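You operate a simulated robot arm through the tools that you are given. There is no shell and no other tool.

The job below is to be done with a simulated robot arm. You get a single attempt, and the scene is never put back.

Task
Put things in order on the top of the counter bench. At the end: the grey block stands where the pine stamp stood; the stubby brush from the top of the counter bench stands where the grey block stood; the pine stamp stands where the green tag clip stood; the green tag clip from the top of the counter bench is in the grey dark tray; whatever was shut is shut again. Leave all else as you found it, and nothing knocked over.

Only the result counts: the job must be done as asked and must still hold three seconds after the hand-in. Knocking over, shifting, dropping, spilling or breaking anything else fails it.

Robot
A 6-joint arm with a two-finger parallel gripper, fixed in place. Base frame: the origin is at the foot of the arm, x ahead of it, y to its left, z up; the work surface is at about z = 0. Units: m, degrees, N and s.
With the tool pointing down near the work surface it reaches from about 0.16 to 0.42 m from the base axis. Its first joint turns from -66.0 to 66.0 degrees. Payload 1.57 kg.
The tool frame sits at the grasp point between the pads (the TCP): z along the fingers, y along the line on which they close. The tips reach 0.03 m beyond it. The gripper opens to 0.08 m. The fingers are 0.017 m wide and 0.012 m thick; the gripper's body (0.04 by 0.082 m) begins 0.08 m behind the TCP.
Orientation is that of the tool frame in the base frame, as [roll, pitch, yaw] about the fixed x, y, z axes, in that order (R = Rz(yaw) Ry(pitch) Rx(roll)). With the fingers straight down and closing along the base's y, the tool's x points along the base's -x, its y along +y and its z along -z.

Tools
- The arm moves only by the tool apply_moves. Its argument "commands" is one flat list of numbers, 7 for each row, row after row: the shift along the base's x, y, z in m, then the turn, a rotation vector about the base's x, y, z in degrees, then the opening in per cent of the stroke, from 0 (shut) to 100 (fully open). In form: [tx, ty, tz, wx, wy, wz, grip, tx, ty, tz, wx, wy, wz, grip, ...]. A call has 1 to 20 rows; each row is the pose to reach, as a shift and turn from the pose commanded when the call began. Rows are played at 5 a second. More than 0.05 m and 8.6 degrees between two rows, or a gripper value outside its range, and nothing of the call is played. A pose out of reach is approached as far as the arm can. The call stops where the force on the tool passes 40 N (or 10 N more than at its start, if that is more) or the arm is blocked; 0.2 s more then pass. The fingers move at their own pace (about 0.153 m/s each) and stop on an object; they squeeze with about 35 N. The grip force told is the motor's: it shows also when the fingers shut on nothing. Time passes only in rows, and 0.2 s behind the last, so rows that repeat a pose let the fingers close. The reply holds the time, the measured pose of the TCP, the force on the tool along the base axes, the opening and the grip force, in the units named above and with some noise, with the torque about the TCP (base axes, N m) and any sound that the robot's microphone picked up, and new pictures: "views" is both (left out), scene, wrist or none.
- Cameras (640 x 400 px; columns grow to the right, rows downward): "scene" is fixed at [0.0352, -0.3209, 0.4204]; the picture's right is [0.89, -0.45, 0.00], its down [-0.30, -0.58, -0.76] and it looks along [0.34, 0.68, -0.65] (base axes); focal length 240 px, centre (320, 200). "wrist" rides on the gripper at [0.072, -0.007, -0.122] in the tool frame; the picture's right is [0.09, 1.00, 0.00], its down [-0.84, 0.08, -0.54] and it looks along [-0.54, 0.05, 0.84] (tool axes); focal length 238 px, centre (320, 200). There is no depth. A picture from a camera that has moved, and an enlarged one, comes with that camera's place and axes in the base frame and with its lens. The place of the scene camera against the robot may be out by one fixed shift of up to 0.012 m in any direction.
- close_up(camera, box): a new picture of the part [left, top, right, bottom] of that camera's present view, enlarged. No time passes.
- hand_in(): hands the job in; it is judged then, once.

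Places have to be worked out from the pictures, the camera data and where the tool is seen. Open the gripper and draw the arm clear of the work before you hand the job in, unless the task says otherwise.

The tools are called by a JSON object that holds its "api" and its "payload". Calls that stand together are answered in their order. apply_moves: Moves the arm, as the interface text tells. Its arguments: {"type":"object","properties":{"commands":{"type":"array"},"views":{"type":"string","enum":["both","scene","wrist","none"]}},"required":["commands"]} The other tools are called the same way: close_up (camera, box) takes an enlarged picture of a part of a camera's view; hand_in () hands the job in.

At the start:

```text
t: 0.0
eef_pos: [0.2266, -0.0186, 0.2481]
tcp_rot: [-179.9, 0.0, -180.0]
wrist_force: [0.3, 0.1, -0.1]
moment: [0.0, 0.03, -0.01]
opening: 0.0798
finger_force: 0.1
```

scene: 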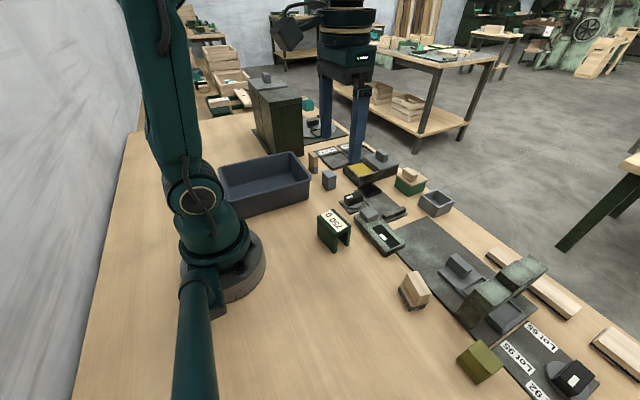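
wrist: 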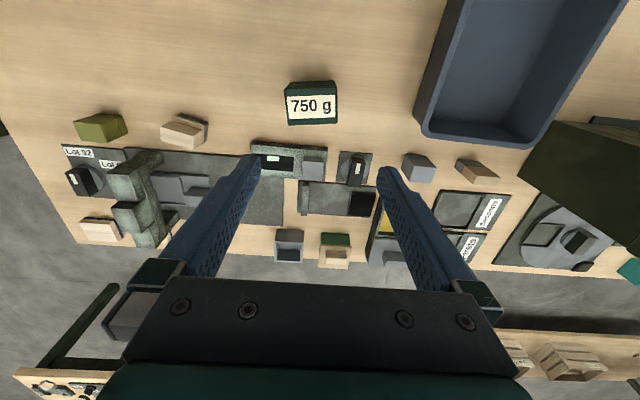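

The pictures show a cluttered bench; I need to identify the stamp, brush, grey block, green tag clip and tray. I take enlarged views first.

{"api": "close_up", "payload": {"camera": "scene", "box": [200, 120, 460, 280]}}

{"api": "close_up", "payload": {"camera": "scene", "box": [380, 220, 640, 400]}}

{"api": "close_up", "payload": {"camera": "wrist", "box": [40, 80, 280, 260]}}

{"api": "close_up", "payload": {"camera": "wrist", "box": [240, 80, 640, 290]}}

```text
2.46 times, centred on (330, 200) of scene
camera zoom: at [0.0352, -0.3209, 0.4204], right [0.89, -0.45, 0.0], down [-0.3, -0.58, -0.76], along [0.34, 0.68, -0.65], focal length 592 px, centre (295, 200)
```

zoom: 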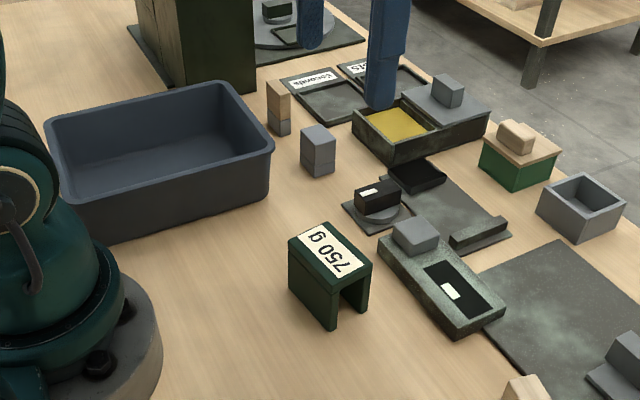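

```text
2.22 times, centred on (510, 310) of scene
camera zoom: at [0.0352, -0.3209, 0.4204], right [0.89, -0.45, 0.0], down [-0.3, -0.58, -0.76], along [0.34, 0.68, -0.65], focal length 534 px, centre (-102, -44)
```

zoom: 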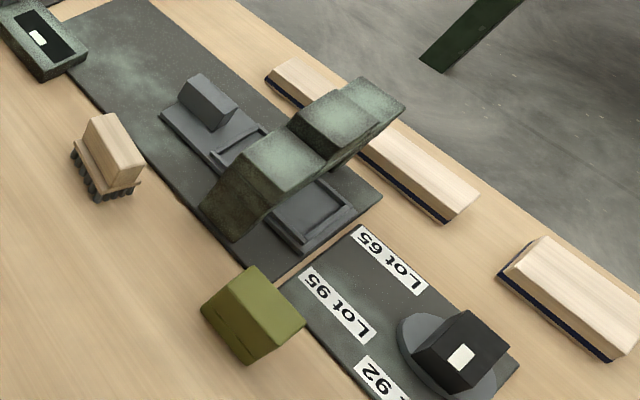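

```text
2.22 times, centred on (160, 170) of wrist
camera zoom: at [0.1565, -0.0266, 0.3705], right [-0.09, 1.0, 0.0], down [0.84, 0.08, 0.54], along [0.54, 0.05, -0.84], focal length 530 px, centre (676, 267)
```

zoom: 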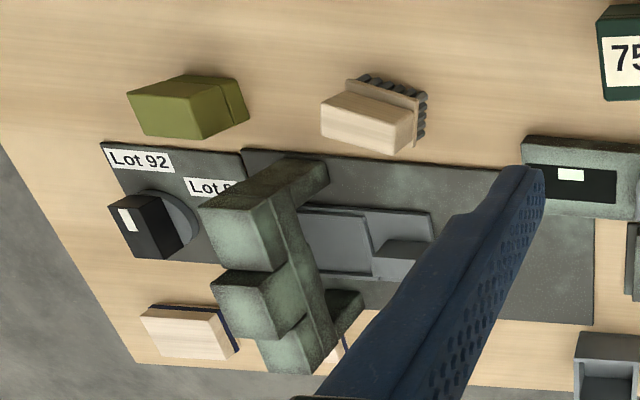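

```text
1.60 times, centred on (440, 185) of wrist
camera zoom: at [0.1565, -0.0266, 0.3705], right [-0.09, 1.0, 0.0], down [0.84, 0.08, 0.54], along [0.54, 0.05, -0.84], focal length 381 px, centre (128, 224)
```

zoom: 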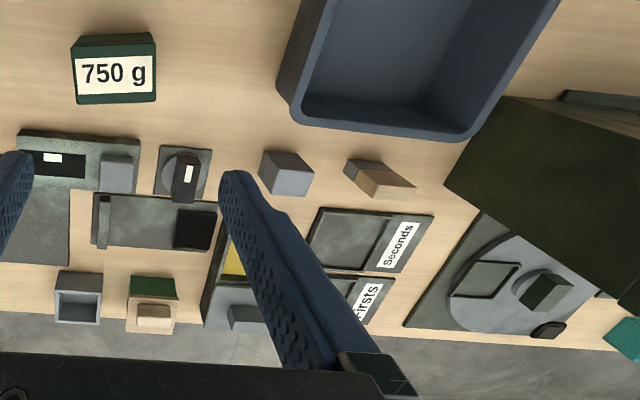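

I need finer detail on the candidates: the 750 g piece, the olive block, the two-tone block, and things around the cabinet.

{"api": "close_up", "payload": {"camera": "scene", "box": [300, 190, 380, 270]}}

{"api": "close_up", "payload": {"camera": "scene", "box": [440, 320, 520, 400]}}

{"api": "close_up", "payload": {"camera": "scene", "box": [230, 60, 350, 160]}}

{"api": "close_up", "payload": {"camera": "scene", "box": [290, 130, 410, 210]}}

{"api": "close_up", "payload": {"camera": "scene", "box": [380, 260, 450, 320]}}

{"api": "close_up", "payload": {"camera": "wrist", "box": [500, 90, 640, 290]}}

```text
5.00 times, centred on (340, 230) of scene
camera zoom: at [0.0352, -0.3209, 0.4204], right [0.89, -0.45, 0.0], down [-0.3, -0.58, -0.76], along [0.34, 0.68, -0.65], focal length 1202 px, centre (220, 50)
```

zoom: 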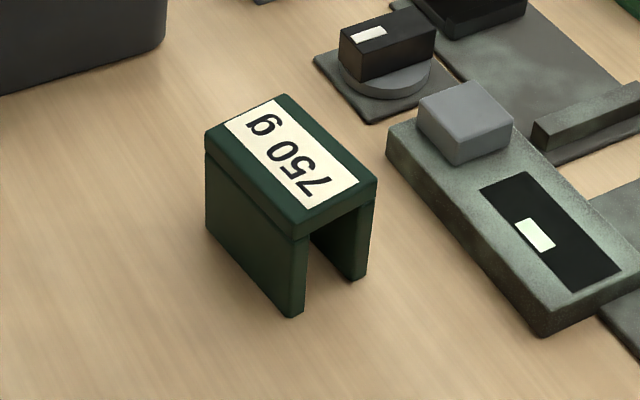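

```text
5.00 times, centred on (480, 360) of scene
camera zoom: at [0.0352, -0.3209, 0.4204], right [0.89, -0.45, 0.0], down [-0.3, -0.58, -0.76], along [0.34, 0.68, -0.65], focal length 1202 px, centre (-480, -600)
```

zoom: 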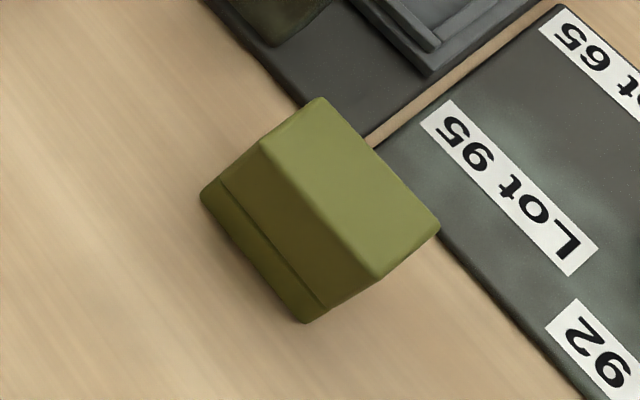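

```text
4.00 times, centred on (290, 110) of scene
camera zoom: at [0.0352, -0.3209, 0.4204], right [0.89, -0.45, 0.0], down [-0.3, -0.58, -0.76], along [0.34, 0.68, -0.65], focal length 961 px, centre (440, 560)
```

zoom: 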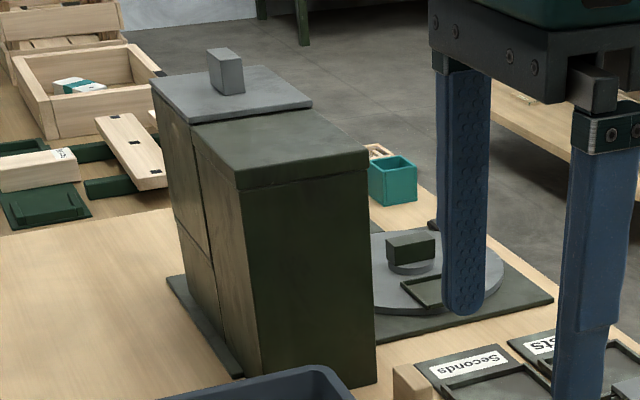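

```text
5.00 times, centred on (350, 170) of scene
camera zoom: at [0.0352, -0.3209, 0.4204], right [0.89, -0.45, 0.0], down [-0.3, -0.58, -0.76], along [0.34, 0.68, -0.65], focal length 1202 px, centre (170, 350)
```

zoom: 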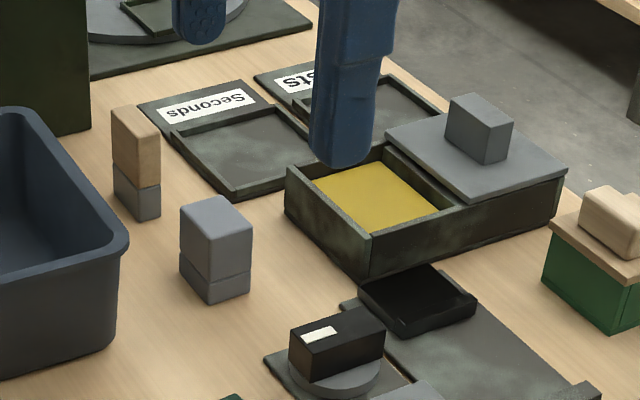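

```text
6.67 times, centred on (415, 290) of scene
camera zoom: at [0.0352, -0.3209, 0.4204], right [0.89, -0.45, 0.0], down [-0.3, -0.58, -0.76], along [0.34, 0.68, -0.65], focal length 1602 px, centre (-313, -400)
```

zoom: 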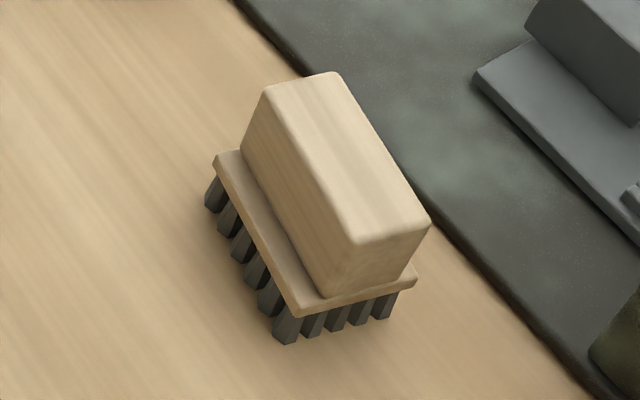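

```text
2.00 times, centred on (570, 190) of wrist
camera zoom: at [0.1565, -0.0266, 0.3705], right [-0.09, 1.0, 0.0], down [0.84, 0.08, 0.54], along [0.54, 0.05, -0.84], focal length 477 px, centre (-180, 220)
```

zoom: 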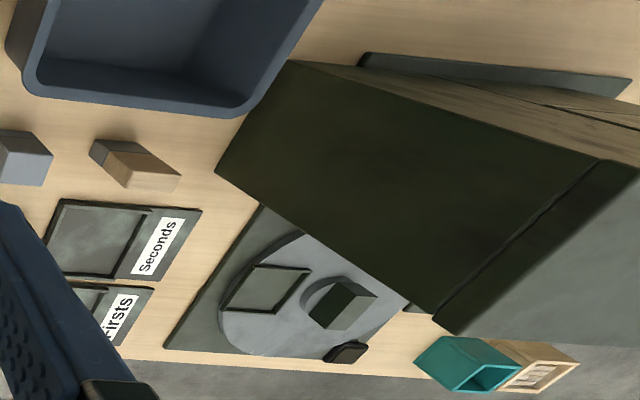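

The 750 g piece reads as the green tag clip (U-clip with a tag), near (0.218,-0.03). I go lower over it to measure it with the wrist camera.

{"api": "apply_moves", "payload": {"commands": [-0.004, -0.005, -0.04, 0, 0, 0, 100, -0.009, -0.011, -0.078, 0, 0, 0, 100, -0.009, -0.011, -0.078, 0, 0, 0, 100], "views": "both"}}

```text
t: 0.8
eef_pos: [0.2202, -0.0295, 0.1699]
tcp_rot: [180.0, 0.1, -179.9]
wrist_force: [-0.2, 0.0, -0.3]
moment: [0.01, -0.01, 0.02]
opening: 0.08
finger_force: 0.0
camera wrist: at [0.1484, -0.0376, 0.2932], right [-0.09, 1.0, 0.0], down [0.84, 0.08, 0.54], along [0.54, 0.05, -0.84], focal length 238 px, centre (320, 200)
```

scene: 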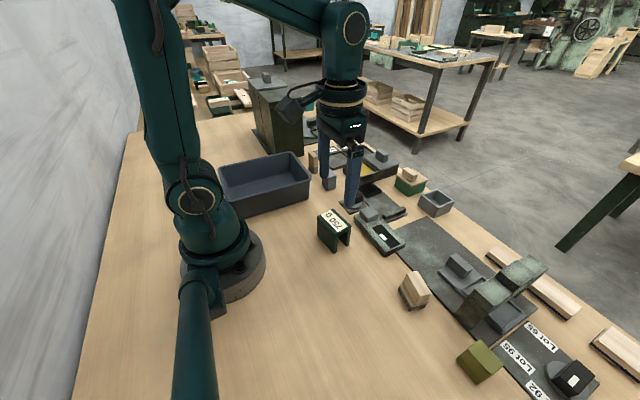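
wrist: 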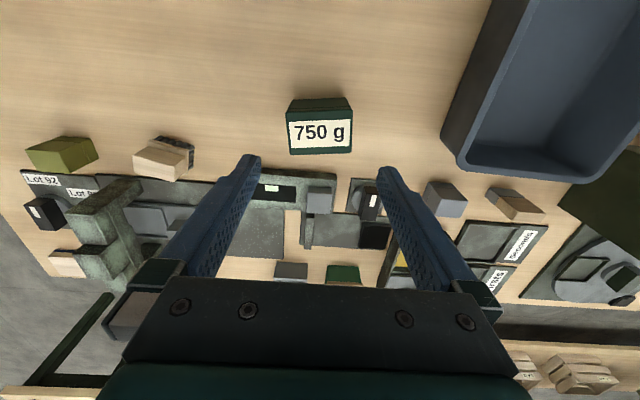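

The clip sits below the gripper. I enlarge the wrist view to measure its edges.

{"api": "close_up", "payload": {"camera": "wrist", "box": [260, 70, 380, 170]}}

{"api": "close_up", "payload": {"camera": "wrist", "box": [420, 160, 560, 260]}}

{"api": "close_up", "payload": {"camera": "wrist", "box": [20, 120, 220, 260]}}

{"api": "close_up", "payload": {"camera": "wrist", "box": [440, 0, 640, 190]}}

```text
4.00 times, centred on (320, 120) of wrist
camera zoom: at [0.1484, -0.0376, 0.2932], right [-0.09, 1.0, 0.0], down [0.84, 0.08, 0.54], along [0.54, 0.05, -0.84], focal length 953 px, centre (320, 520)
```

zoom: 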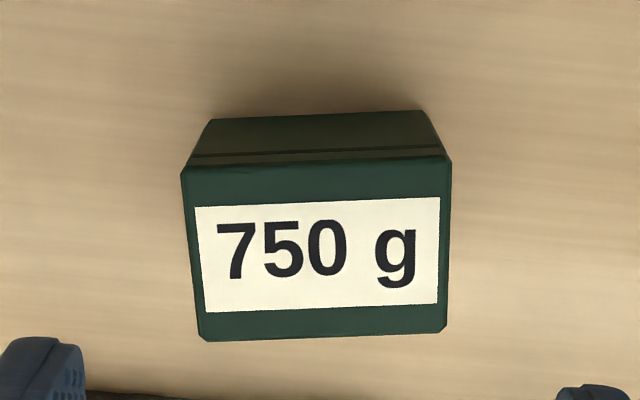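

```text
4.00 times, centred on (490, 210) of wrist
camera zoom: at [0.1484, -0.0376, 0.2932], right [-0.09, 1.0, 0.0], down [0.84, 0.08, 0.54], along [0.54, 0.05, -0.84], focal length 953 px, centre (-360, 160)
```

zoom: 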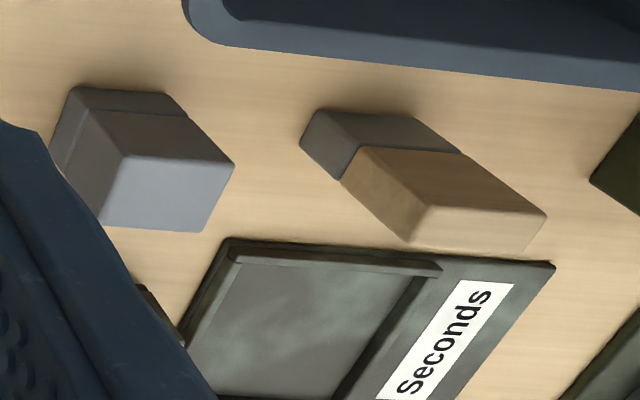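

```text
2.86 times, centred on (120, 190) of wrist
camera zoom: at [0.1484, -0.0376, 0.2932], right [-0.09, 1.0, 0.0], down [0.84, 0.08, 0.54], along [0.54, 0.05, -0.84], focal length 681 px, centre (891, 229)
```

zoom: 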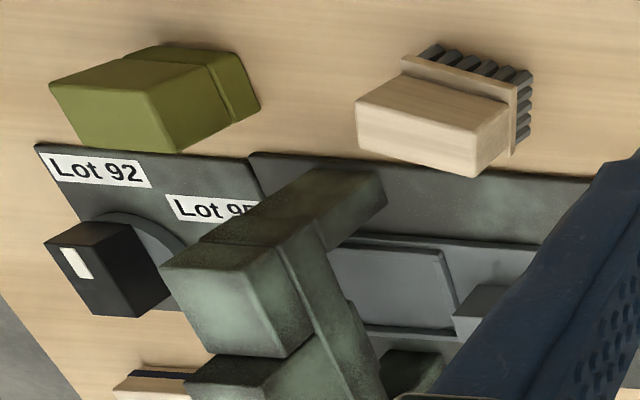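

```text
2.11 times, centred on (540, 95) of wrist
camera zoom: at [0.1484, -0.0376, 0.2932], right [-0.09, 1.0, 0.0], down [0.84, 0.08, 0.54], along [0.54, 0.05, -0.84], focal length 502 px, centre (-143, 421)
```

zoom: 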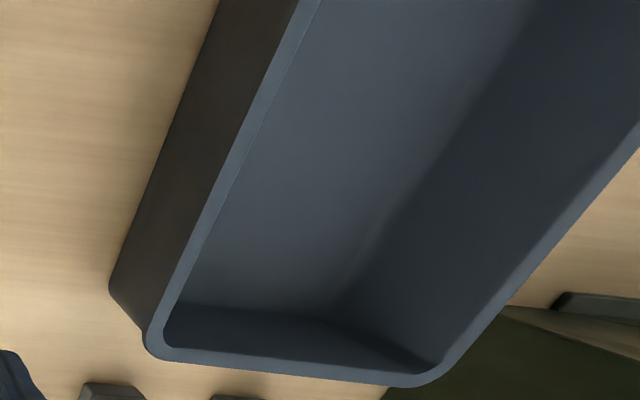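

I now judge the clip at about (0.219,-0.031), 0.042×0.062×0.06 high, turned about +7°. Next I move above the grey block and pine stamp to measure them.

{"api": "apply_moves", "payload": {"commands": [0.01, 0.04, 0.02, 0, 0, 0, 100, 0.03, 0.08, 0.03, 0, 0, 0, 100, 0.05, 0.12, 0.03, 0, 0, 0, 100, 0.065, 0.16, 0.03, 0, 0, 0, 100, 0.075, 0.2, 0.03, 0, 0, 0, 100, 0.075, 0.2, 0.03, 0, 0, 0, 100, 0.075, 0.2, 0.03, 0, 0, 0, 100], "views": "both"}}

```text
t: 2.4
eef_pos: [0.2926, 0.1704, 0.2007]
tcp_rot: [-179.9, 0.0, -179.9]
wrist_force: [-0.1, 0.7, 0.6]
moment: [0.02, 0.01, 0.03]
opening: 0.0799
finger_force: 0.0
camera wrist: at [0.221, 0.1633, 0.3225], right [-0.09, 1.0, 0.0], down [0.84, 0.08, 0.54], along [0.54, 0.05, -0.84], focal length 238 px, centre (320, 200)
```

scene: 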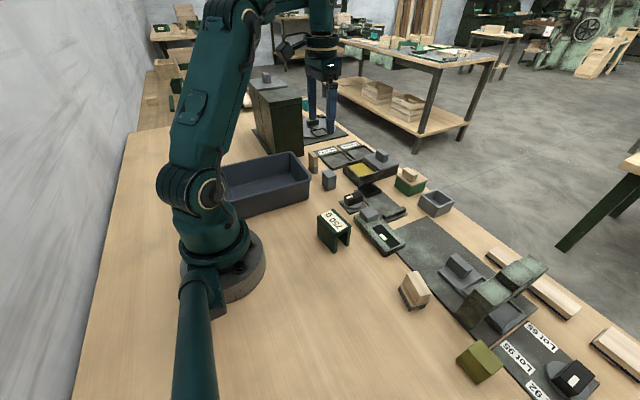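
wrist: 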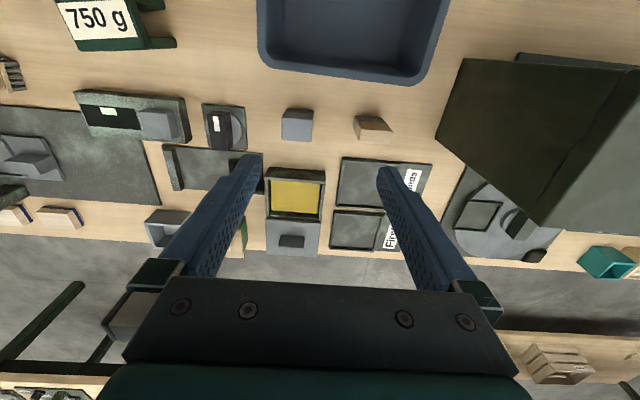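

The block and stamp are both in clear view ahead of the fingers. I enlarge them for measurement.

{"api": "close_up", "payload": {"camera": "wrist", "box": [260, 80, 340, 160]}}

{"api": "close_up", "payload": {"camera": "wrist", "box": [340, 90, 420, 160]}}

{"api": "close_up", "payload": {"camera": "wrist", "box": [240, 0, 480, 150]}}

{"api": "close_up", "payload": {"camera": "scene", "box": [290, 130, 410, 210]}}

```text
5.00 times, centred on (300, 120) of wrist
camera zoom: at [0.221, 0.1633, 0.3225], right [-0.09, 1.0, 0.0], down [0.84, 0.08, 0.54], along [0.54, 0.05, -0.84], focal length 1192 px, centre (420, 600)
```

zoom: 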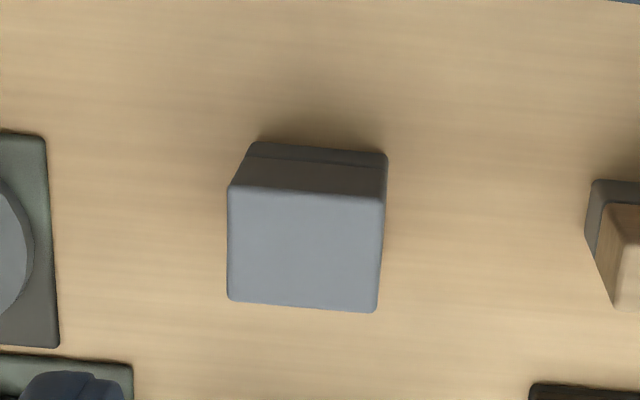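

```text
5.71 times, centred on (380, 125) of wrist
camera zoom: at [0.221, 0.1633, 0.3225], right [-0.09, 1.0, 0.0], down [0.84, 0.08, 0.54], along [0.54, 0.05, -0.84], focal length 1362 px, centre (-23, 629)
```

zoom: 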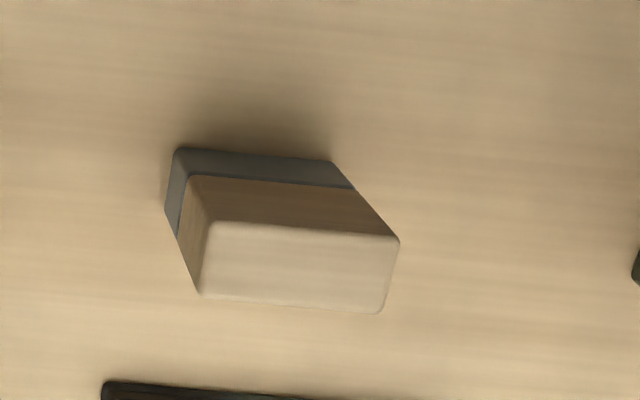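

```text
2.67 times, centred on (360, 75) of wrist
camera zoom: at [0.221, 0.1633, 0.3225], right [-0.09, 1.0, 0.0], down [0.84, 0.08, 0.54], along [0.54, 0.05, -0.84], focal length 636 px, centre (213, 533)
```

zoom: 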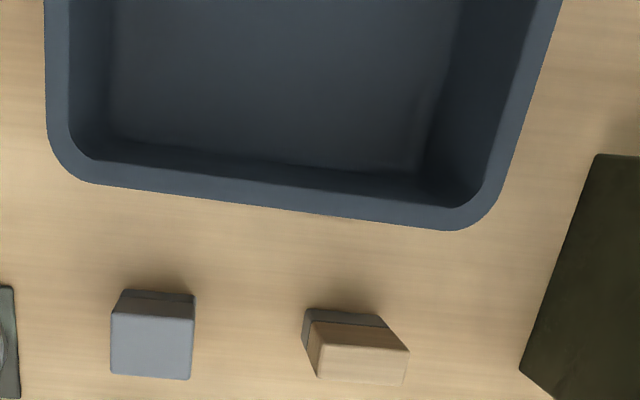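

```text
5.00 times, centred on (350, 170) of scene
camera zoom: at [0.0352, -0.3209, 0.4204], right [0.89, -0.45, 0.0], down [-0.3, -0.58, -0.76], along [0.34, 0.68, -0.65], focal length 1202 px, centre (170, 350)
```

zoom: 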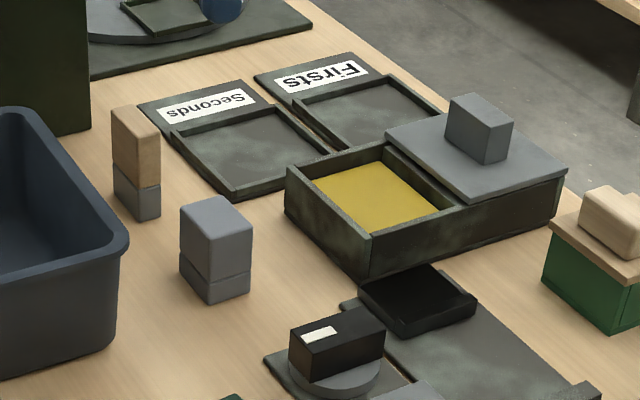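

Grey block is judged at (0.305,0.144), about 0.026×0.035×0.047; pine stamp at (0.301,0.234), about 0.015×0.037×0.06, both with yaw near 0. Now I go over the brush to measure it.

{"api": "apply_moves", "payload": {"commands": [-0.005, -0.045, 0.0, 0, 0, 0, 100, -0.01, -0.09, 0.0, 0, 0, 0, 100, -0.015, -0.135, 0.0, 0, 0, 0, 100, -0.02, -0.18, 0.0, 0, 0, 0, 100, -0.02, -0.225, 0.0, 0, 0, 0, 100, -0.02, -0.27, 0.0, 0, 0, 0, 100, -0.02, -0.315, 0.0, 0, 0, 0, 100, -0.02, -0.35, 0.0, 0, 0, 0, 100, -0.02, -0.375, 0.0, 0, 0, 0, 100, -0.02, -0.375, 0.0, 0, 0, 0, 100, -0.02, -0.375, 0.0, 0, 0, 0, 100], "views": "both"}}

```text
t: 4.8
eef_pos: [0.2755, -0.2038, 0.2009]
tcp_rot: [180.0, 0.0, -179.9]
wrist_force: [-0.2, -0.3, -0.4]
moment: [0.0, -0.02, 0.01]
opening: 0.08
finger_force: 0.0
camera wrist: at [0.2039, -0.2121, 0.3233], right [-0.09, 1.0, 0.0], down [0.84, 0.08, 0.54], along [0.54, 0.05, -0.84], focal length 238 px, centre (320, 200)
```

scene: 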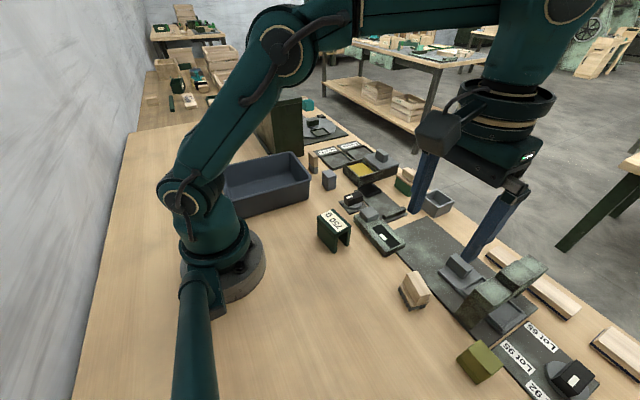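
wrist: 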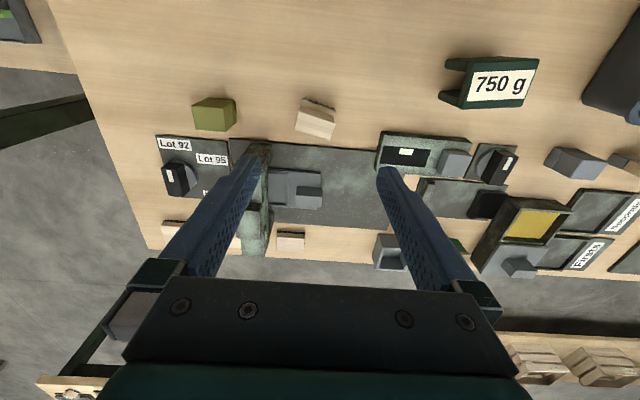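

The brush is in clear view just ahead of the fingers. I enlarge it and its surroundings.

{"api": "close_up", "payload": {"camera": "wrist", "box": [280, 80, 350, 150]}}

{"api": "close_up", "payload": {"camera": "wrist", "box": [140, 70, 400, 260]}}

{"api": "close_up", "payload": {"camera": "wrist", "box": [420, 40, 560, 130]}}

{"api": "close_up", "payload": {"camera": "scene", "box": [210, 100, 410, 260]}}

```text
5.71 times, centred on (315, 115) of wrist
camera zoom: at [0.2039, -0.2121, 0.3233], right [-0.09, 1.0, 0.0], down [0.84, 0.08, 0.54], along [0.54, 0.05, -0.84], focal length 1362 px, centre (349, 686)
```

zoom: 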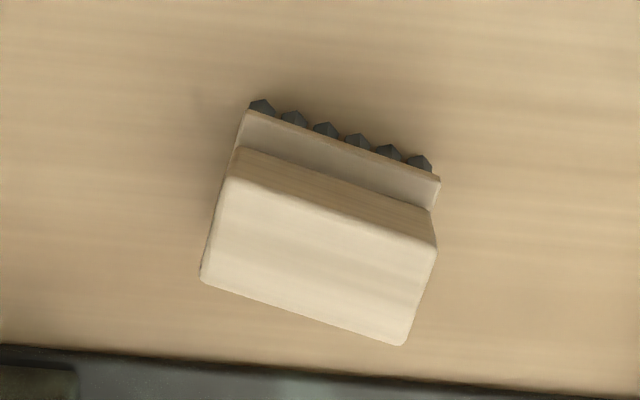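

```text
2.11 times, centred on (270, 165) of wrist
camera zoom: at [0.2039, -0.2121, 0.3233], right [-0.09, 1.0, 0.0], down [0.84, 0.08, 0.54], along [0.54, 0.05, -0.84], focal length 502 px, centre (425, 274)
```

zoom: 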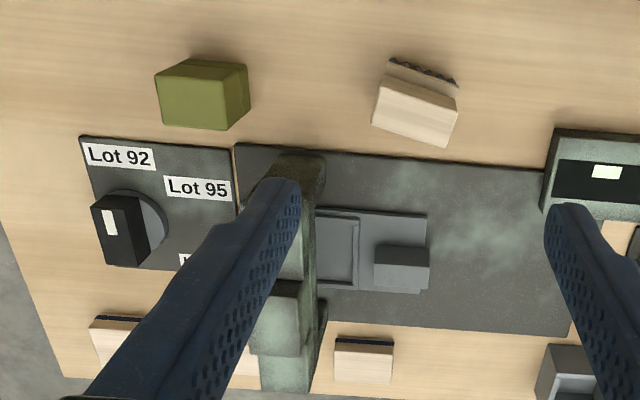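

```text
4.44 times, centred on (490, 85) of wrist
camera zoom: at [0.2039, -0.2121, 0.3233], right [-0.09, 1.0, 0.0], down [0.84, 0.08, 0.54], along [0.54, 0.05, -0.84], focal length 1059 px, centre (-436, 711)
```

zoom: 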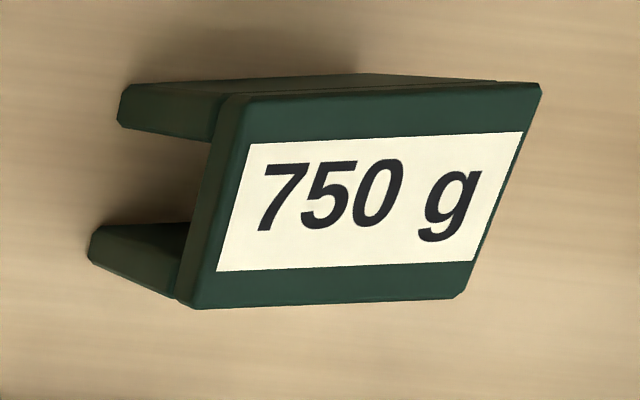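

```text
2.50 times, centred on (310, 180) of scene
camera zoom: at [0.0352, -0.3209, 0.4204], right [0.89, -0.45, 0.0], down [-0.3, -0.58, -0.76], along [0.34, 0.68, -0.65], focal length 601 px, centre (345, 250)
```

zoom: 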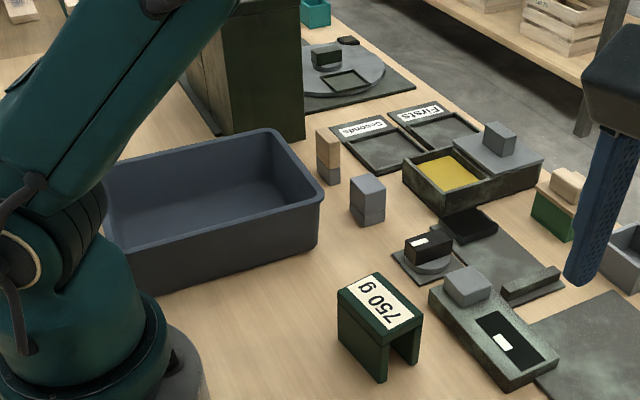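

Brush is judged at (0.280,-0.211), turned about -13°, 0.05 high; clip re-measured at (0.2206,-0.031), top at 0.06, yaw 7°. I return above the clip, turning the tool -82.8° so the fingers close across its legs.

{"api": "apply_moves", "payload": {"commands": [-0.0055, 0.0174, 0, 0, 0, -8.28, 100, -0.011, 0.0348, 0, 0, 0, -16.56, 100, -0.0165, 0.0522, 0, 0, 0, -24.84, 100, -0.022, 0.0696, 0, 0, 0, -33.12, 100, -0.0275, 0.087, 0, 0, 0, -41.4, 100, -0.033, 0.1044, 0, 0, 0, -49.68, 100, -0.0385, 0.1218, -0.01, 0, 0, -57.96, 100, -0.044, 0.1392, -0.02, 0, 0, -66.24, 100, -0.0495, 0.1566, -0.03, 0, 0, -74.52, 100, -0.055, 0.174, -0.04, 0, 0, -82.8, 100, -0.055, 0.174, -0.05, 0, 0, -82.8, 100, -0.055, 0.174, -0.05, 0, 0, -82.8, 100], "views": "both"}}

```text
t: 7.4
eef_pos: [0.2192, -0.0321, 0.1498]
tcp_rot: [-180.0, 0.0, 97.2]
wrist_force: [-0.9, -0.2, 0.3]
moment: [-0.03, 0.02, -0.04]
opening: 0.0801
finger_force: 0.2
camera wrist: at [0.2043, 0.0378, 0.2724], right [0.98, 0.22, 0.0], down [0.18, -0.82, 0.54], along [0.12, -0.53, -0.84], focal length 238 px, centre (320, 200)
```

scene: 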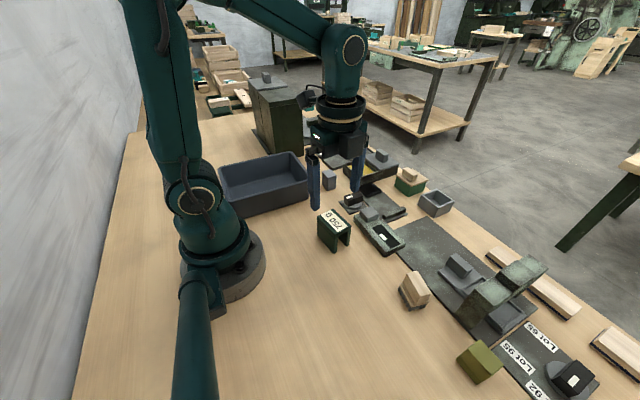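
wrist: 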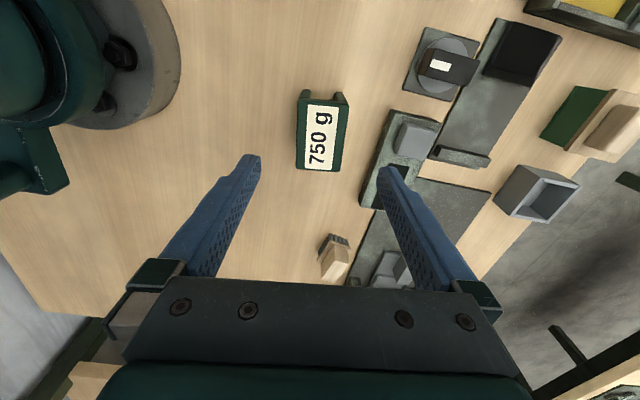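

The clip is centred between the fingers with clear space on both sides. I descend to z≈0.04 and close.

{"api": "apply_moves", "payload": {"commands": [0.0, 0.001, -0.03, 0, 0, 0, 100, 0.0, 0.001, -0.06, 0, 0, 0, 100, 0.0, 0.001, -0.085, 0, 0, 0, 100, 0.0, 0.001, -0.108, 0, 0, 0, 100, 0.0, 0.001, -0.108, 0, 0, 0, 100, 0.0, 0.001, -0.108, 0, 0, 0, 60, 0.0, 0.001, -0.108, 0, 0, 0, 20, 0.0, 0.001, -0.108, 0, 0, 0, 20, 0.0, 0.001, -0.108, 0, 0, 0, 20], "views": "both"}}

```text
t: 9.4
eef_pos: [0.2174, -0.0298, 0.0415]
tcp_rot: [180.0, 0.0, 97.3]
wrist_force: [0.6, 0.0, 0.4]
moment: [0.0, 0.0, 0.01]
opening: 0.0435
finger_force: 35.1
camera wrist: at [0.2022, 0.0395, 0.1648], right [0.98, 0.22, 0.0], down [0.18, -0.82, 0.54], along [0.12, -0.53, -0.84], focal length 238 px, centre (320, 200)
```

scene: 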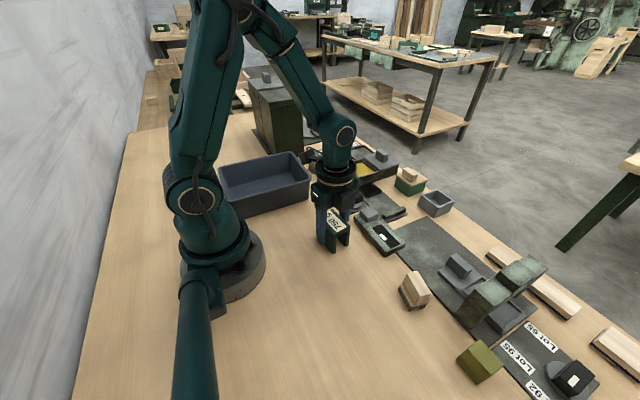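
wrist: 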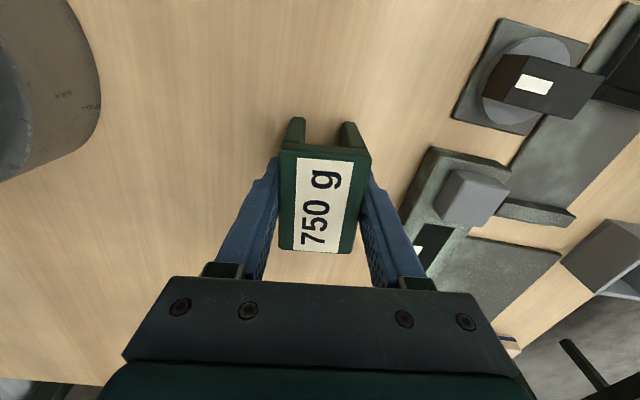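

The clip is held (opening 0.0435). I lift it 0.12 m and carry it over the bin, turning the tool back to its first yaw on the way.

{"api": "apply_moves", "payload": {"commands": [0, 0, 0.03, 0, 0, 0, 20, 0, 0, 0.07, 0, 0, 0, 20, 0, 0, 0.12, 0, 0, 0, 20, -0.0068, 0.0218, 0.12, 0, 0, 8.28, 20, -0.0136, 0.0436, 0.12, 0, 0, 16.56, 20, -0.0204, 0.0654, 0.12, 0, 0, 24.84, 20, -0.0272, 0.0872, 0.12, 0, 0, 33.12, 20, -0.034, 0.109, 0.12, 0, 0, 41.4, 20, -0.0408, 0.1308, 0.12, 0, 0, 49.68, 20, -0.0476, 0.1526, 0.12, 0, 0, 57.96, 20, -0.0544, 0.1744, 0.12, 0, 0, 66.24, 20, -0.0612, 0.1962, 0.12, 0, 0, 74.52, 20, -0.068, 0.218, 0.12, 0, 0, 82.8, 20, -0.068, 0.218, 0.12, 0, 0, 82.8, 20], "views": "both"}}

```text
t: 12.4
eef_pos: [0.1505, 0.1898, 0.1615]
tcp_rot: [180.0, 0.1, -179.8]
wrist_force: [-0.6, 0.3, 0.0]
moment: [0.03, 0.02, 0.01]
opening: 0.0433
finger_force: 35.3
camera wrist: at [0.0788, 0.1817, 0.2842], right [-0.1, 1.0, 0.0], down [0.84, 0.08, 0.54], along [0.54, 0.05, -0.84], focal length 238 px, centre (320, 200)
```

scene: 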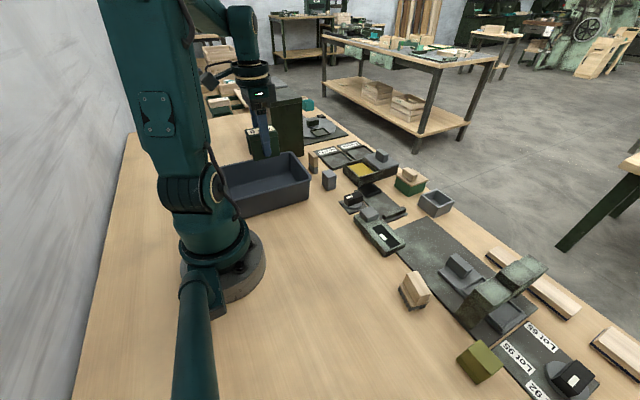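
wrist: 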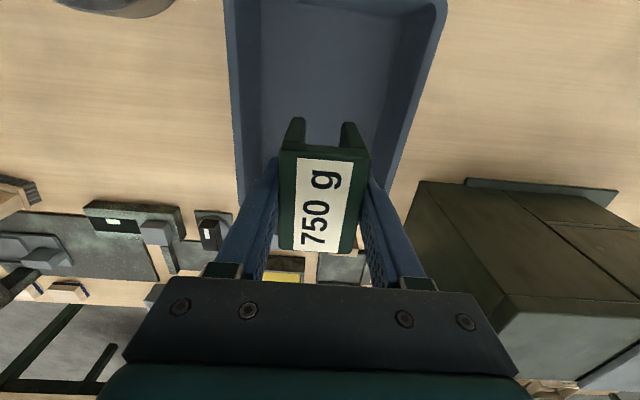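

The clip hangs centred over the bin. I lower it to just above the bin floor.

{"api": "apply_moves", "payload": {"commands": [0, -0.001, -0.04, 0, 0, 0, 20, 0, -0.001, -0.08, 0, 0, 0, 20, 0, -0.001, -0.1, 0, 0, 0, 20, 0, -0.001, -0.108, 0, 0, 0, 20, 0, -0.001, -0.108, 0, 0, 0, 20], "views": "both"}}

```text
t: 13.6
eef_pos: [0.1517, 0.1885, 0.0528]
tcp_rot: [-180.0, 0.1, -179.9]
wrist_force: [0.8, -0.4, -0.3]
moment: [-0.03, 0.02, 0.01]
opening: 0.0434
finger_force: 34.5
camera wrist: at [0.0796, 0.1799, 0.1763], right [-0.09, 1.0, 0.0], down [0.84, 0.08, 0.54], along [0.54, 0.05, -0.84], focal length 238 px, centre (320, 200)
```

scene: 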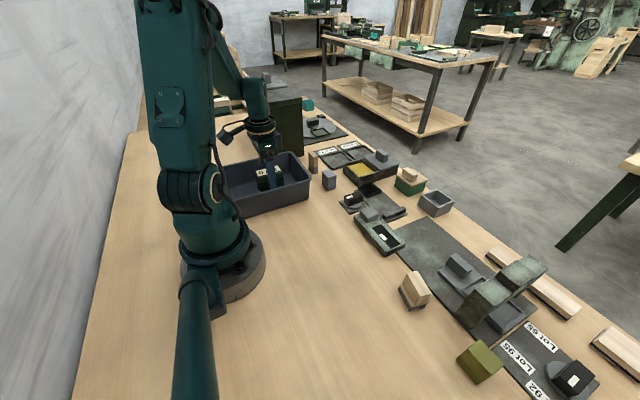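
wrist: 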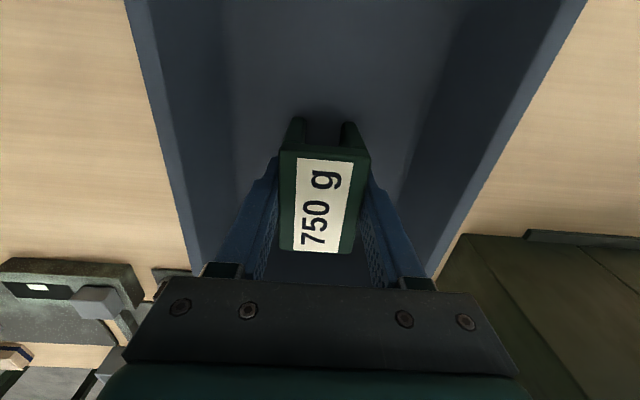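

No contact yet. I lower in small steps, watching the force.

{"api": "apply_moves", "payload": {"commands": [0, 0, -0.0015, 0, 0, 0, 20, 0, 0, -0.003, 0, 0, 0, 20, 0, 0, -0.0045, 0, 0, 0, 20, 0, 0, -0.0045, 0, 0, 0, 20], "views": "none"}}

{"api": "apply_moves", "payload": {"commands": [0, 0, -0.001, 0, 0, 0, 20, 0, 0, -0.002, 0, 0, 0, 20, 0, 0, -0.003, 0, 0, 0, 20, 0, 0, -0.003, 0, 0, 0, 20], "views": "none"}}

```text
t: 14.6
eef_pos: [0.1506, 0.1877, 0.0481]
tcp_rot: [-180.0, 0.1, -179.9]
wrist_force: [-0.1, 0.3, 0.0]
moment: [-0.02, 0.04, -0.02]
opening: 0.0437
finger_force: 35.4
```

```text
t: 15.6
eef_pos: [0.1521, 0.1878, 0.0457]
tcp_rot: [-179.9, 0.0, -179.8]
wrist_force: [0.8, 0.1, -0.8]
moment: [-0.01, 0.01, -0.01]
opening: 0.0434
finger_force: 35.2
```

Still no contact at z≈0.0457. I step a little lower.

{"api": "apply_moves", "payload": {"commands": [0, 0, -0.001, 0, 0, 0, 20, 0, 0, -0.002, 0, 0, 0, 20, 0, 0, -0.002, 0, 0, 0, 20], "views": "none"}}

```text
t: 16.4
eef_pos: [0.1529, 0.1874, 0.0431]
tcp_rot: [179.9, 0.1, -179.9]
wrist_force: [1.7, -5.1, 32.5]
moment: [-0.21, -0.05, 0.01]
opening: 0.0434
finger_force: 34.6
```

Contact with the bin floor (32 N). I ease up 1 mm, then open part way to release and rise out of the bin.

{"api": "apply_moves", "payload": {"commands": [0, 0, 0.001, 0, 0, 0, 20, 0, 0, 0.001, 0, 0, 0, 20, 0, 0, 0.001, 0, 0, 0, 40, 0, 0, 0.001, 0, 0, 0, 75, 0, 0, 0.001, 0, 0, 0, 75, 0, 0, 0.001, 0, 0, 0, 75], "views": "wrist"}}

```text
t: 17.8
eef_pos: [0.1502, 0.1873, 0.0446]
tcp_rot: [180.0, 0.0, -179.9]
wrist_force: [0.0, -0.7, -0.5]
moment: [0.03, -0.01, 0.02]
opening: 0.06
finger_force: 0.1
camera wrist: at [0.0794, 0.1794, 0.1675], right [-0.09, 1.0, 0.0], down [0.84, 0.08, 0.54], along [0.54, 0.05, -0.84], focal length 238 px, centre (320, 200)
```

wrist: 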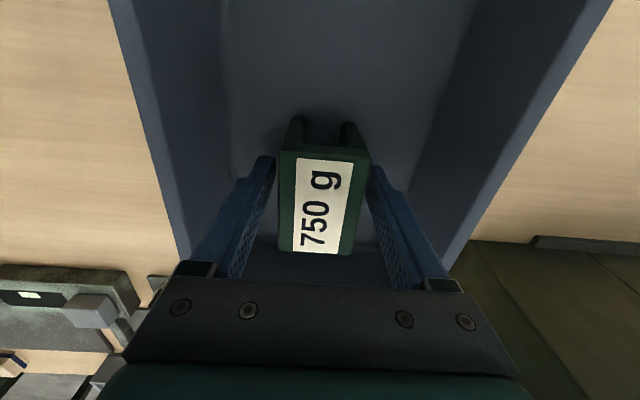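

The clip stands released on the bin floor. I rise out and move above the pine stamp at (0.301,0.234), keeping well in front of the cabinet face (y≈0.33).

{"api": "apply_moves", "payload": {"commands": [0, 0, 0.03, 0, 0, 0, 75, 0, 0, 0.07, 0, 0, 0, 75, 0, 0, 0.115, 0, 0, 0, 75, 0.03, 0.008, 0.125, 0, 0, 0, 80, 0.07, 0.018, 0.125, 0, 0, 0, 80, 0.11, 0.032, 0.125, 0, 0, 0, 80, 0.149, 0.045, 0.115, 0, 0, 0, 80, 0.149, 0.045, 0.105, 0, 0, 0, 80, 0.149, 0.045, 0.105, 0, 0, 0, 80], "views": "both"}}

```text
t: 19.8
eef_pos: [0.3019, 0.2335, 0.1507]
tcp_rot: [179.9, 0.0, -179.9]
wrist_force: [0.4, -0.5, 0.5]
moment: [0.03, -0.01, 0.02]
opening: 0.0642
finger_force: 0.2
camera wrist: at [0.2298, 0.2247, 0.273], right [-0.09, 1.0, 0.0], down [0.84, 0.08, 0.54], along [0.54, 0.05, -0.84], focal length 238 px, centre (320, 200)
```

scene: 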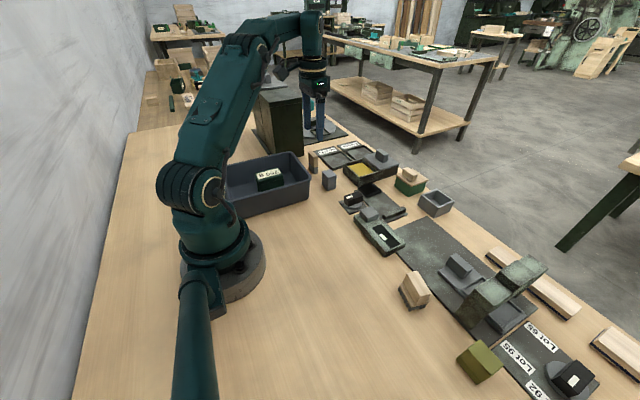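
wrist: 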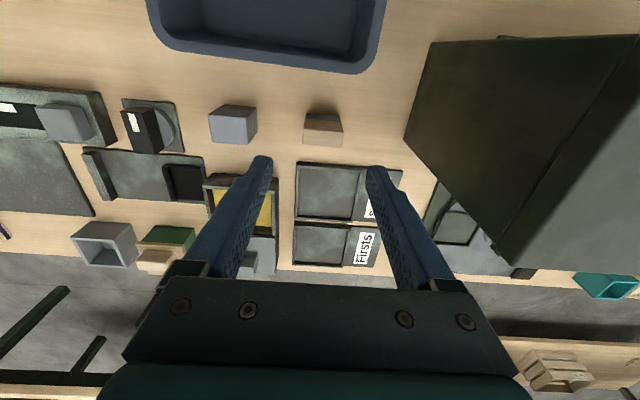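

The clip sits upright in the bin. I check the stamp's position against the tool with a close-up.

{"api": "close_up", "payload": {"camera": "wrist", "box": [280, 80, 370, 170]}}

{"api": "close_up", "payload": {"camera": "scene", "box": [250, 100, 400, 200]}}

```text
4.44 times, centred on (325, 125) of wrist
camera zoom: at [0.2298, 0.2247, 0.273], right [-0.09, 1.0, 0.0], down [0.84, 0.08, 0.54], along [0.54, 0.05, -0.84], focal length 1059 px, centre (298, 533)
```

zoom: 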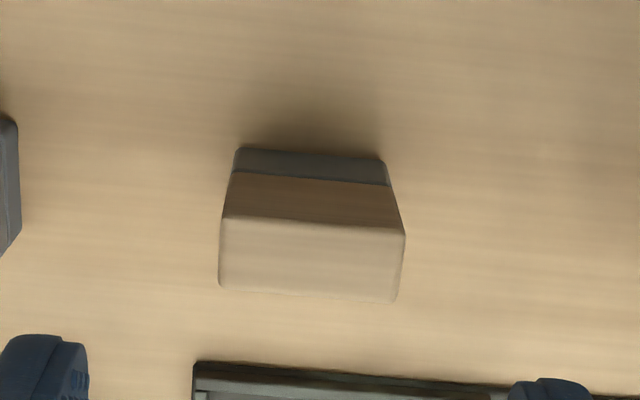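

```text
4.00 times, centred on (325, 150) of scene
camera zoom: at [0.0352, -0.3209, 0.4204], right [0.89, -0.45, 0.0], down [-0.3, -0.58, -0.76], along [0.34, 0.68, -0.65], focal length 961 px, centre (300, 400)
```

zoom: 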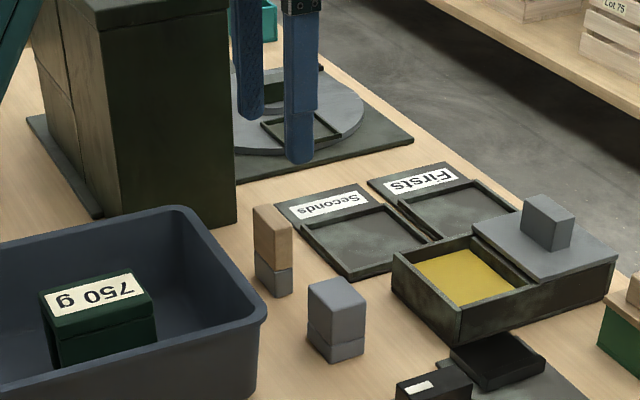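

Stamp confirmed at (0.300,0.234), upright and square to the fingers. I descend to z≈0.04 and close on it.

{"api": "apply_moves", "payload": {"commands": [-0.0015, 0.0003, -0.03, 0, 0, 0, 80, -0.0015, 0.0003, -0.06, 0, 0, 0, 80, -0.0015, 0.0003, -0.09, 0, 0, 0, 80, -0.0015, 0.0003, -0.11, 0, 0, 0, 80, -0.0015, 0.0003, -0.11, 0, 0, 0, 80, -0.0015, 0.0003, -0.11, 0, 0, 0, 60, -0.0015, 0.0003, -0.11, 0, 0, 0, 30, -0.0015, 0.0003, -0.11, 0, 0, 0, 20, -0.0015, 0.0003, -0.11, 0, 0, 0, 20], "views": "both"}}

```text
t: 21.8
eef_pos: [0.2999, 0.2317, 0.0382]
tcp_rot: [179.9, -0.1, -179.8]
wrist_force: [0.2, 0.3, 0.3]
moment: [0.02, 0.01, 0.01]
opening: 0.0374
finger_force: 34.7
camera wrist: at [0.2287, 0.2241, 0.1615], right [-0.09, 1.0, 0.0], down [0.84, 0.08, 0.54], along [0.54, 0.05, -0.84], focal length 238 px, centre (320, 200)
```

scene: 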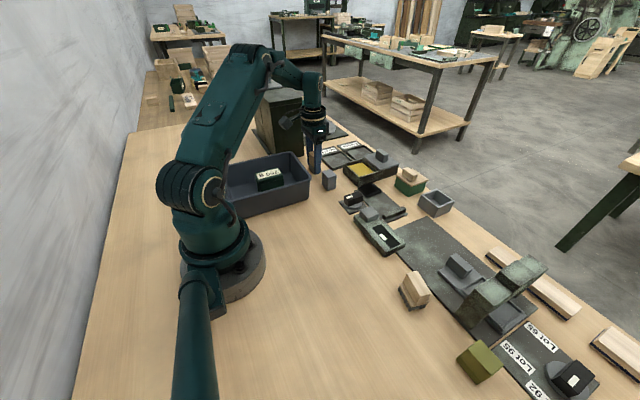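
wrist: 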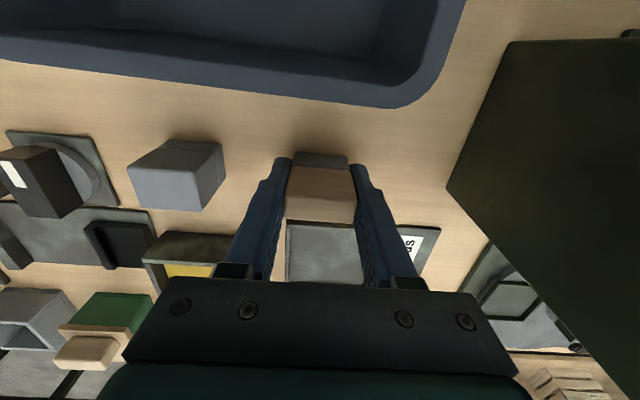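

The stamp is gripped (0.0374). I lift it 0.12 m and carry it to above the clip's old place, a displacement of (-0.080,-0.265), then look.

{"api": "apply_moves", "payload": {"commands": [0, 0, 0.03, 0, 0, 0, 20, 0, 0, 0.07, 0, 0, 0, 20, 0, 0, 0.12, 0, 0, 0, 20, -0.01, -0.035, 0.12, 0, 0, 0, 20, -0.022, -0.075, 0.12, 0, 0, 0, 20, -0.034, -0.115, 0.12, 0, 0, 0, 20, -0.046, -0.155, 0.12, 0, 0, 0, 20, -0.058, -0.195, 0.12, 0, 0, 0, 20, -0.07, -0.235, 0.12, 0, 0, 0, 20, -0.0797, -0.2646, 0.12, 0, 0, 0, 20, -0.0797, -0.2646, 0.08, 0, 0, 0, 20, -0.0797, -0.2646, 0.05, 0, 0, 0, 20, -0.0797, -0.2646, 0.05, 0, 0, 0, 20], "views": "both"}}

```text
t: 24.6
eef_pos: [0.2202, -0.0316, 0.0897]
tcp_rot: [180.0, 0.0, -179.9]
wrist_force: [0.6, 0.2, -0.3]
moment: [-0.01, 0.0, 0.0]
opening: 0.0374
finger_force: 34.6
camera wrist: at [0.1481, -0.0399, 0.2115], right [-0.09, 1.0, 0.0], down [0.84, 0.08, 0.54], along [0.54, 0.05, -0.84], focal length 238 px, centre (320, 200)
```

scene: 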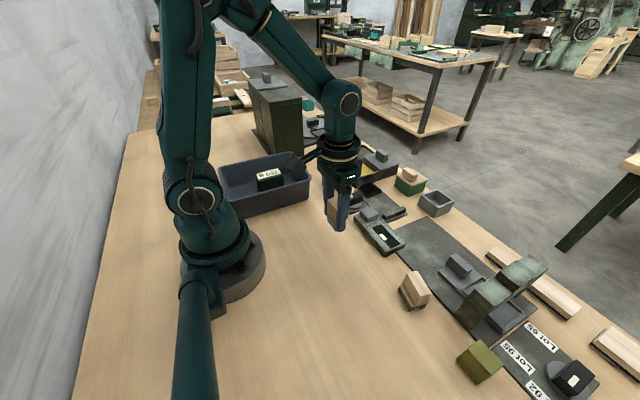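
wrist: 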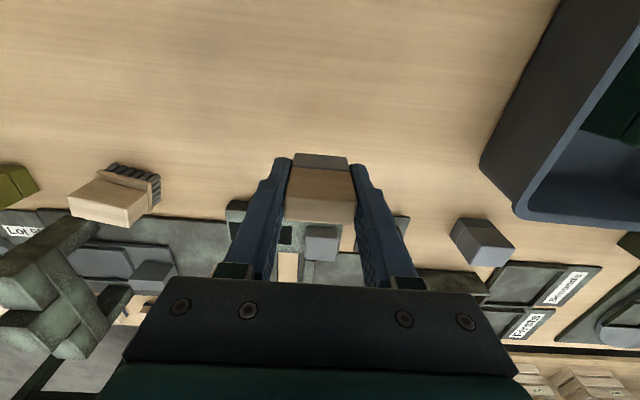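

TCP reads (0.220,-0.032), right over the clip's old spot. I lower the stamp to just short of contact.

{"api": "apply_moves", "payload": {"commands": [0, 0, -0.025, 0, 0, 0, 20, 0, 0, -0.042, 0, 0, 0, 20, 0, 0, -0.047, 0, 0, 0, 20, 0, 0, -0.049, 0, 0, 0, 20, 0, 0, -0.049, 0, 0, 0, 20], "views": "none"}}

```text
t: 25.8
eef_pos: [0.22, -0.0323, 0.0394]
tcp_rot: [179.9, 0.0, -179.9]
wrist_force: [-0.2, 0.0, -0.5]
moment: [0.02, 0.01, 0.02]
opening: 0.0372
finger_force: 34.6
```

No contact yet at z≈0.039. One more millimetre down to meet the bench.

{"api": "apply_moves", "payload": {"commands": [0, 0, -0.0005, 0, 0, 0, 20, 0, 0, -0.001, 0, 0, 0, 20, 0, 0, -0.001, 0, 0, 0, 20], "views": "none"}}

```text
t: 26.6
eef_pos: [0.2186, -0.0322, 0.0391]
tcp_rot: [180.0, -0.1, -179.9]
wrist_force: [-0.5, -0.4, -0.4]
moment: [0.02, 0.0, 0.01]
opening: 0.0375
finger_force: 35.0
```

The reading is level with the grasp height but shows no load; I go down in half-millimetre steps once more.

{"api": "apply_moves", "payload": {"commands": [0, 0, -0.0005, 0, 0, 0, 20, 0, 0, -0.001, 0, 0, 0, 20, 0, 0, -0.001, 0, 0, 0, 20], "views": "none"}}

```text
t: 27.4
eef_pos: [0.2182, -0.0324, 0.0386]
tcp_rot: [179.9, 0.1, -179.9]
wrist_force: [-0.5, -0.3, 0.3]
moment: [-0.01, 0.03, -0.04]
opening: 0.0372
finger_force: 34.7
```

Still unloaded; another millimetre down in small steps.

{"api": "apply_moves", "payload": {"commands": [0, 0, -0.0005, 0, 0, 0, 20, 0, 0, -0.001, 0, 0, 0, 20, 0, 0, -0.001, 0, 0, 0, 20], "views": "wrist"}}

```text
t: 28.2
eef_pos: [0.2193, -0.0331, 0.0391]
tcp_rot: [-180.0, 0.0, -179.9]
wrist_force: [-3.8, -0.1, 27.8]
moment: [0.01, 0.11, -0.01]
opening: 0.0373
finger_force: 35.1
camera wrist: at [0.1475, -0.0399, 0.161], right [-0.09, 1.0, 0.0], down [0.84, 0.08, 0.54], along [0.54, 0.05, -0.84], focal length 238 px, centre (320, 200)
```

wrist: 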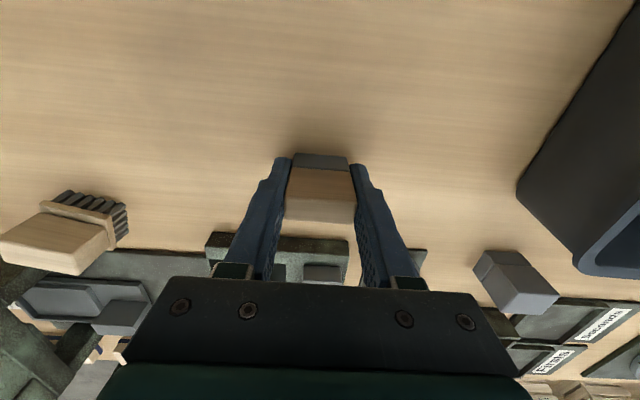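

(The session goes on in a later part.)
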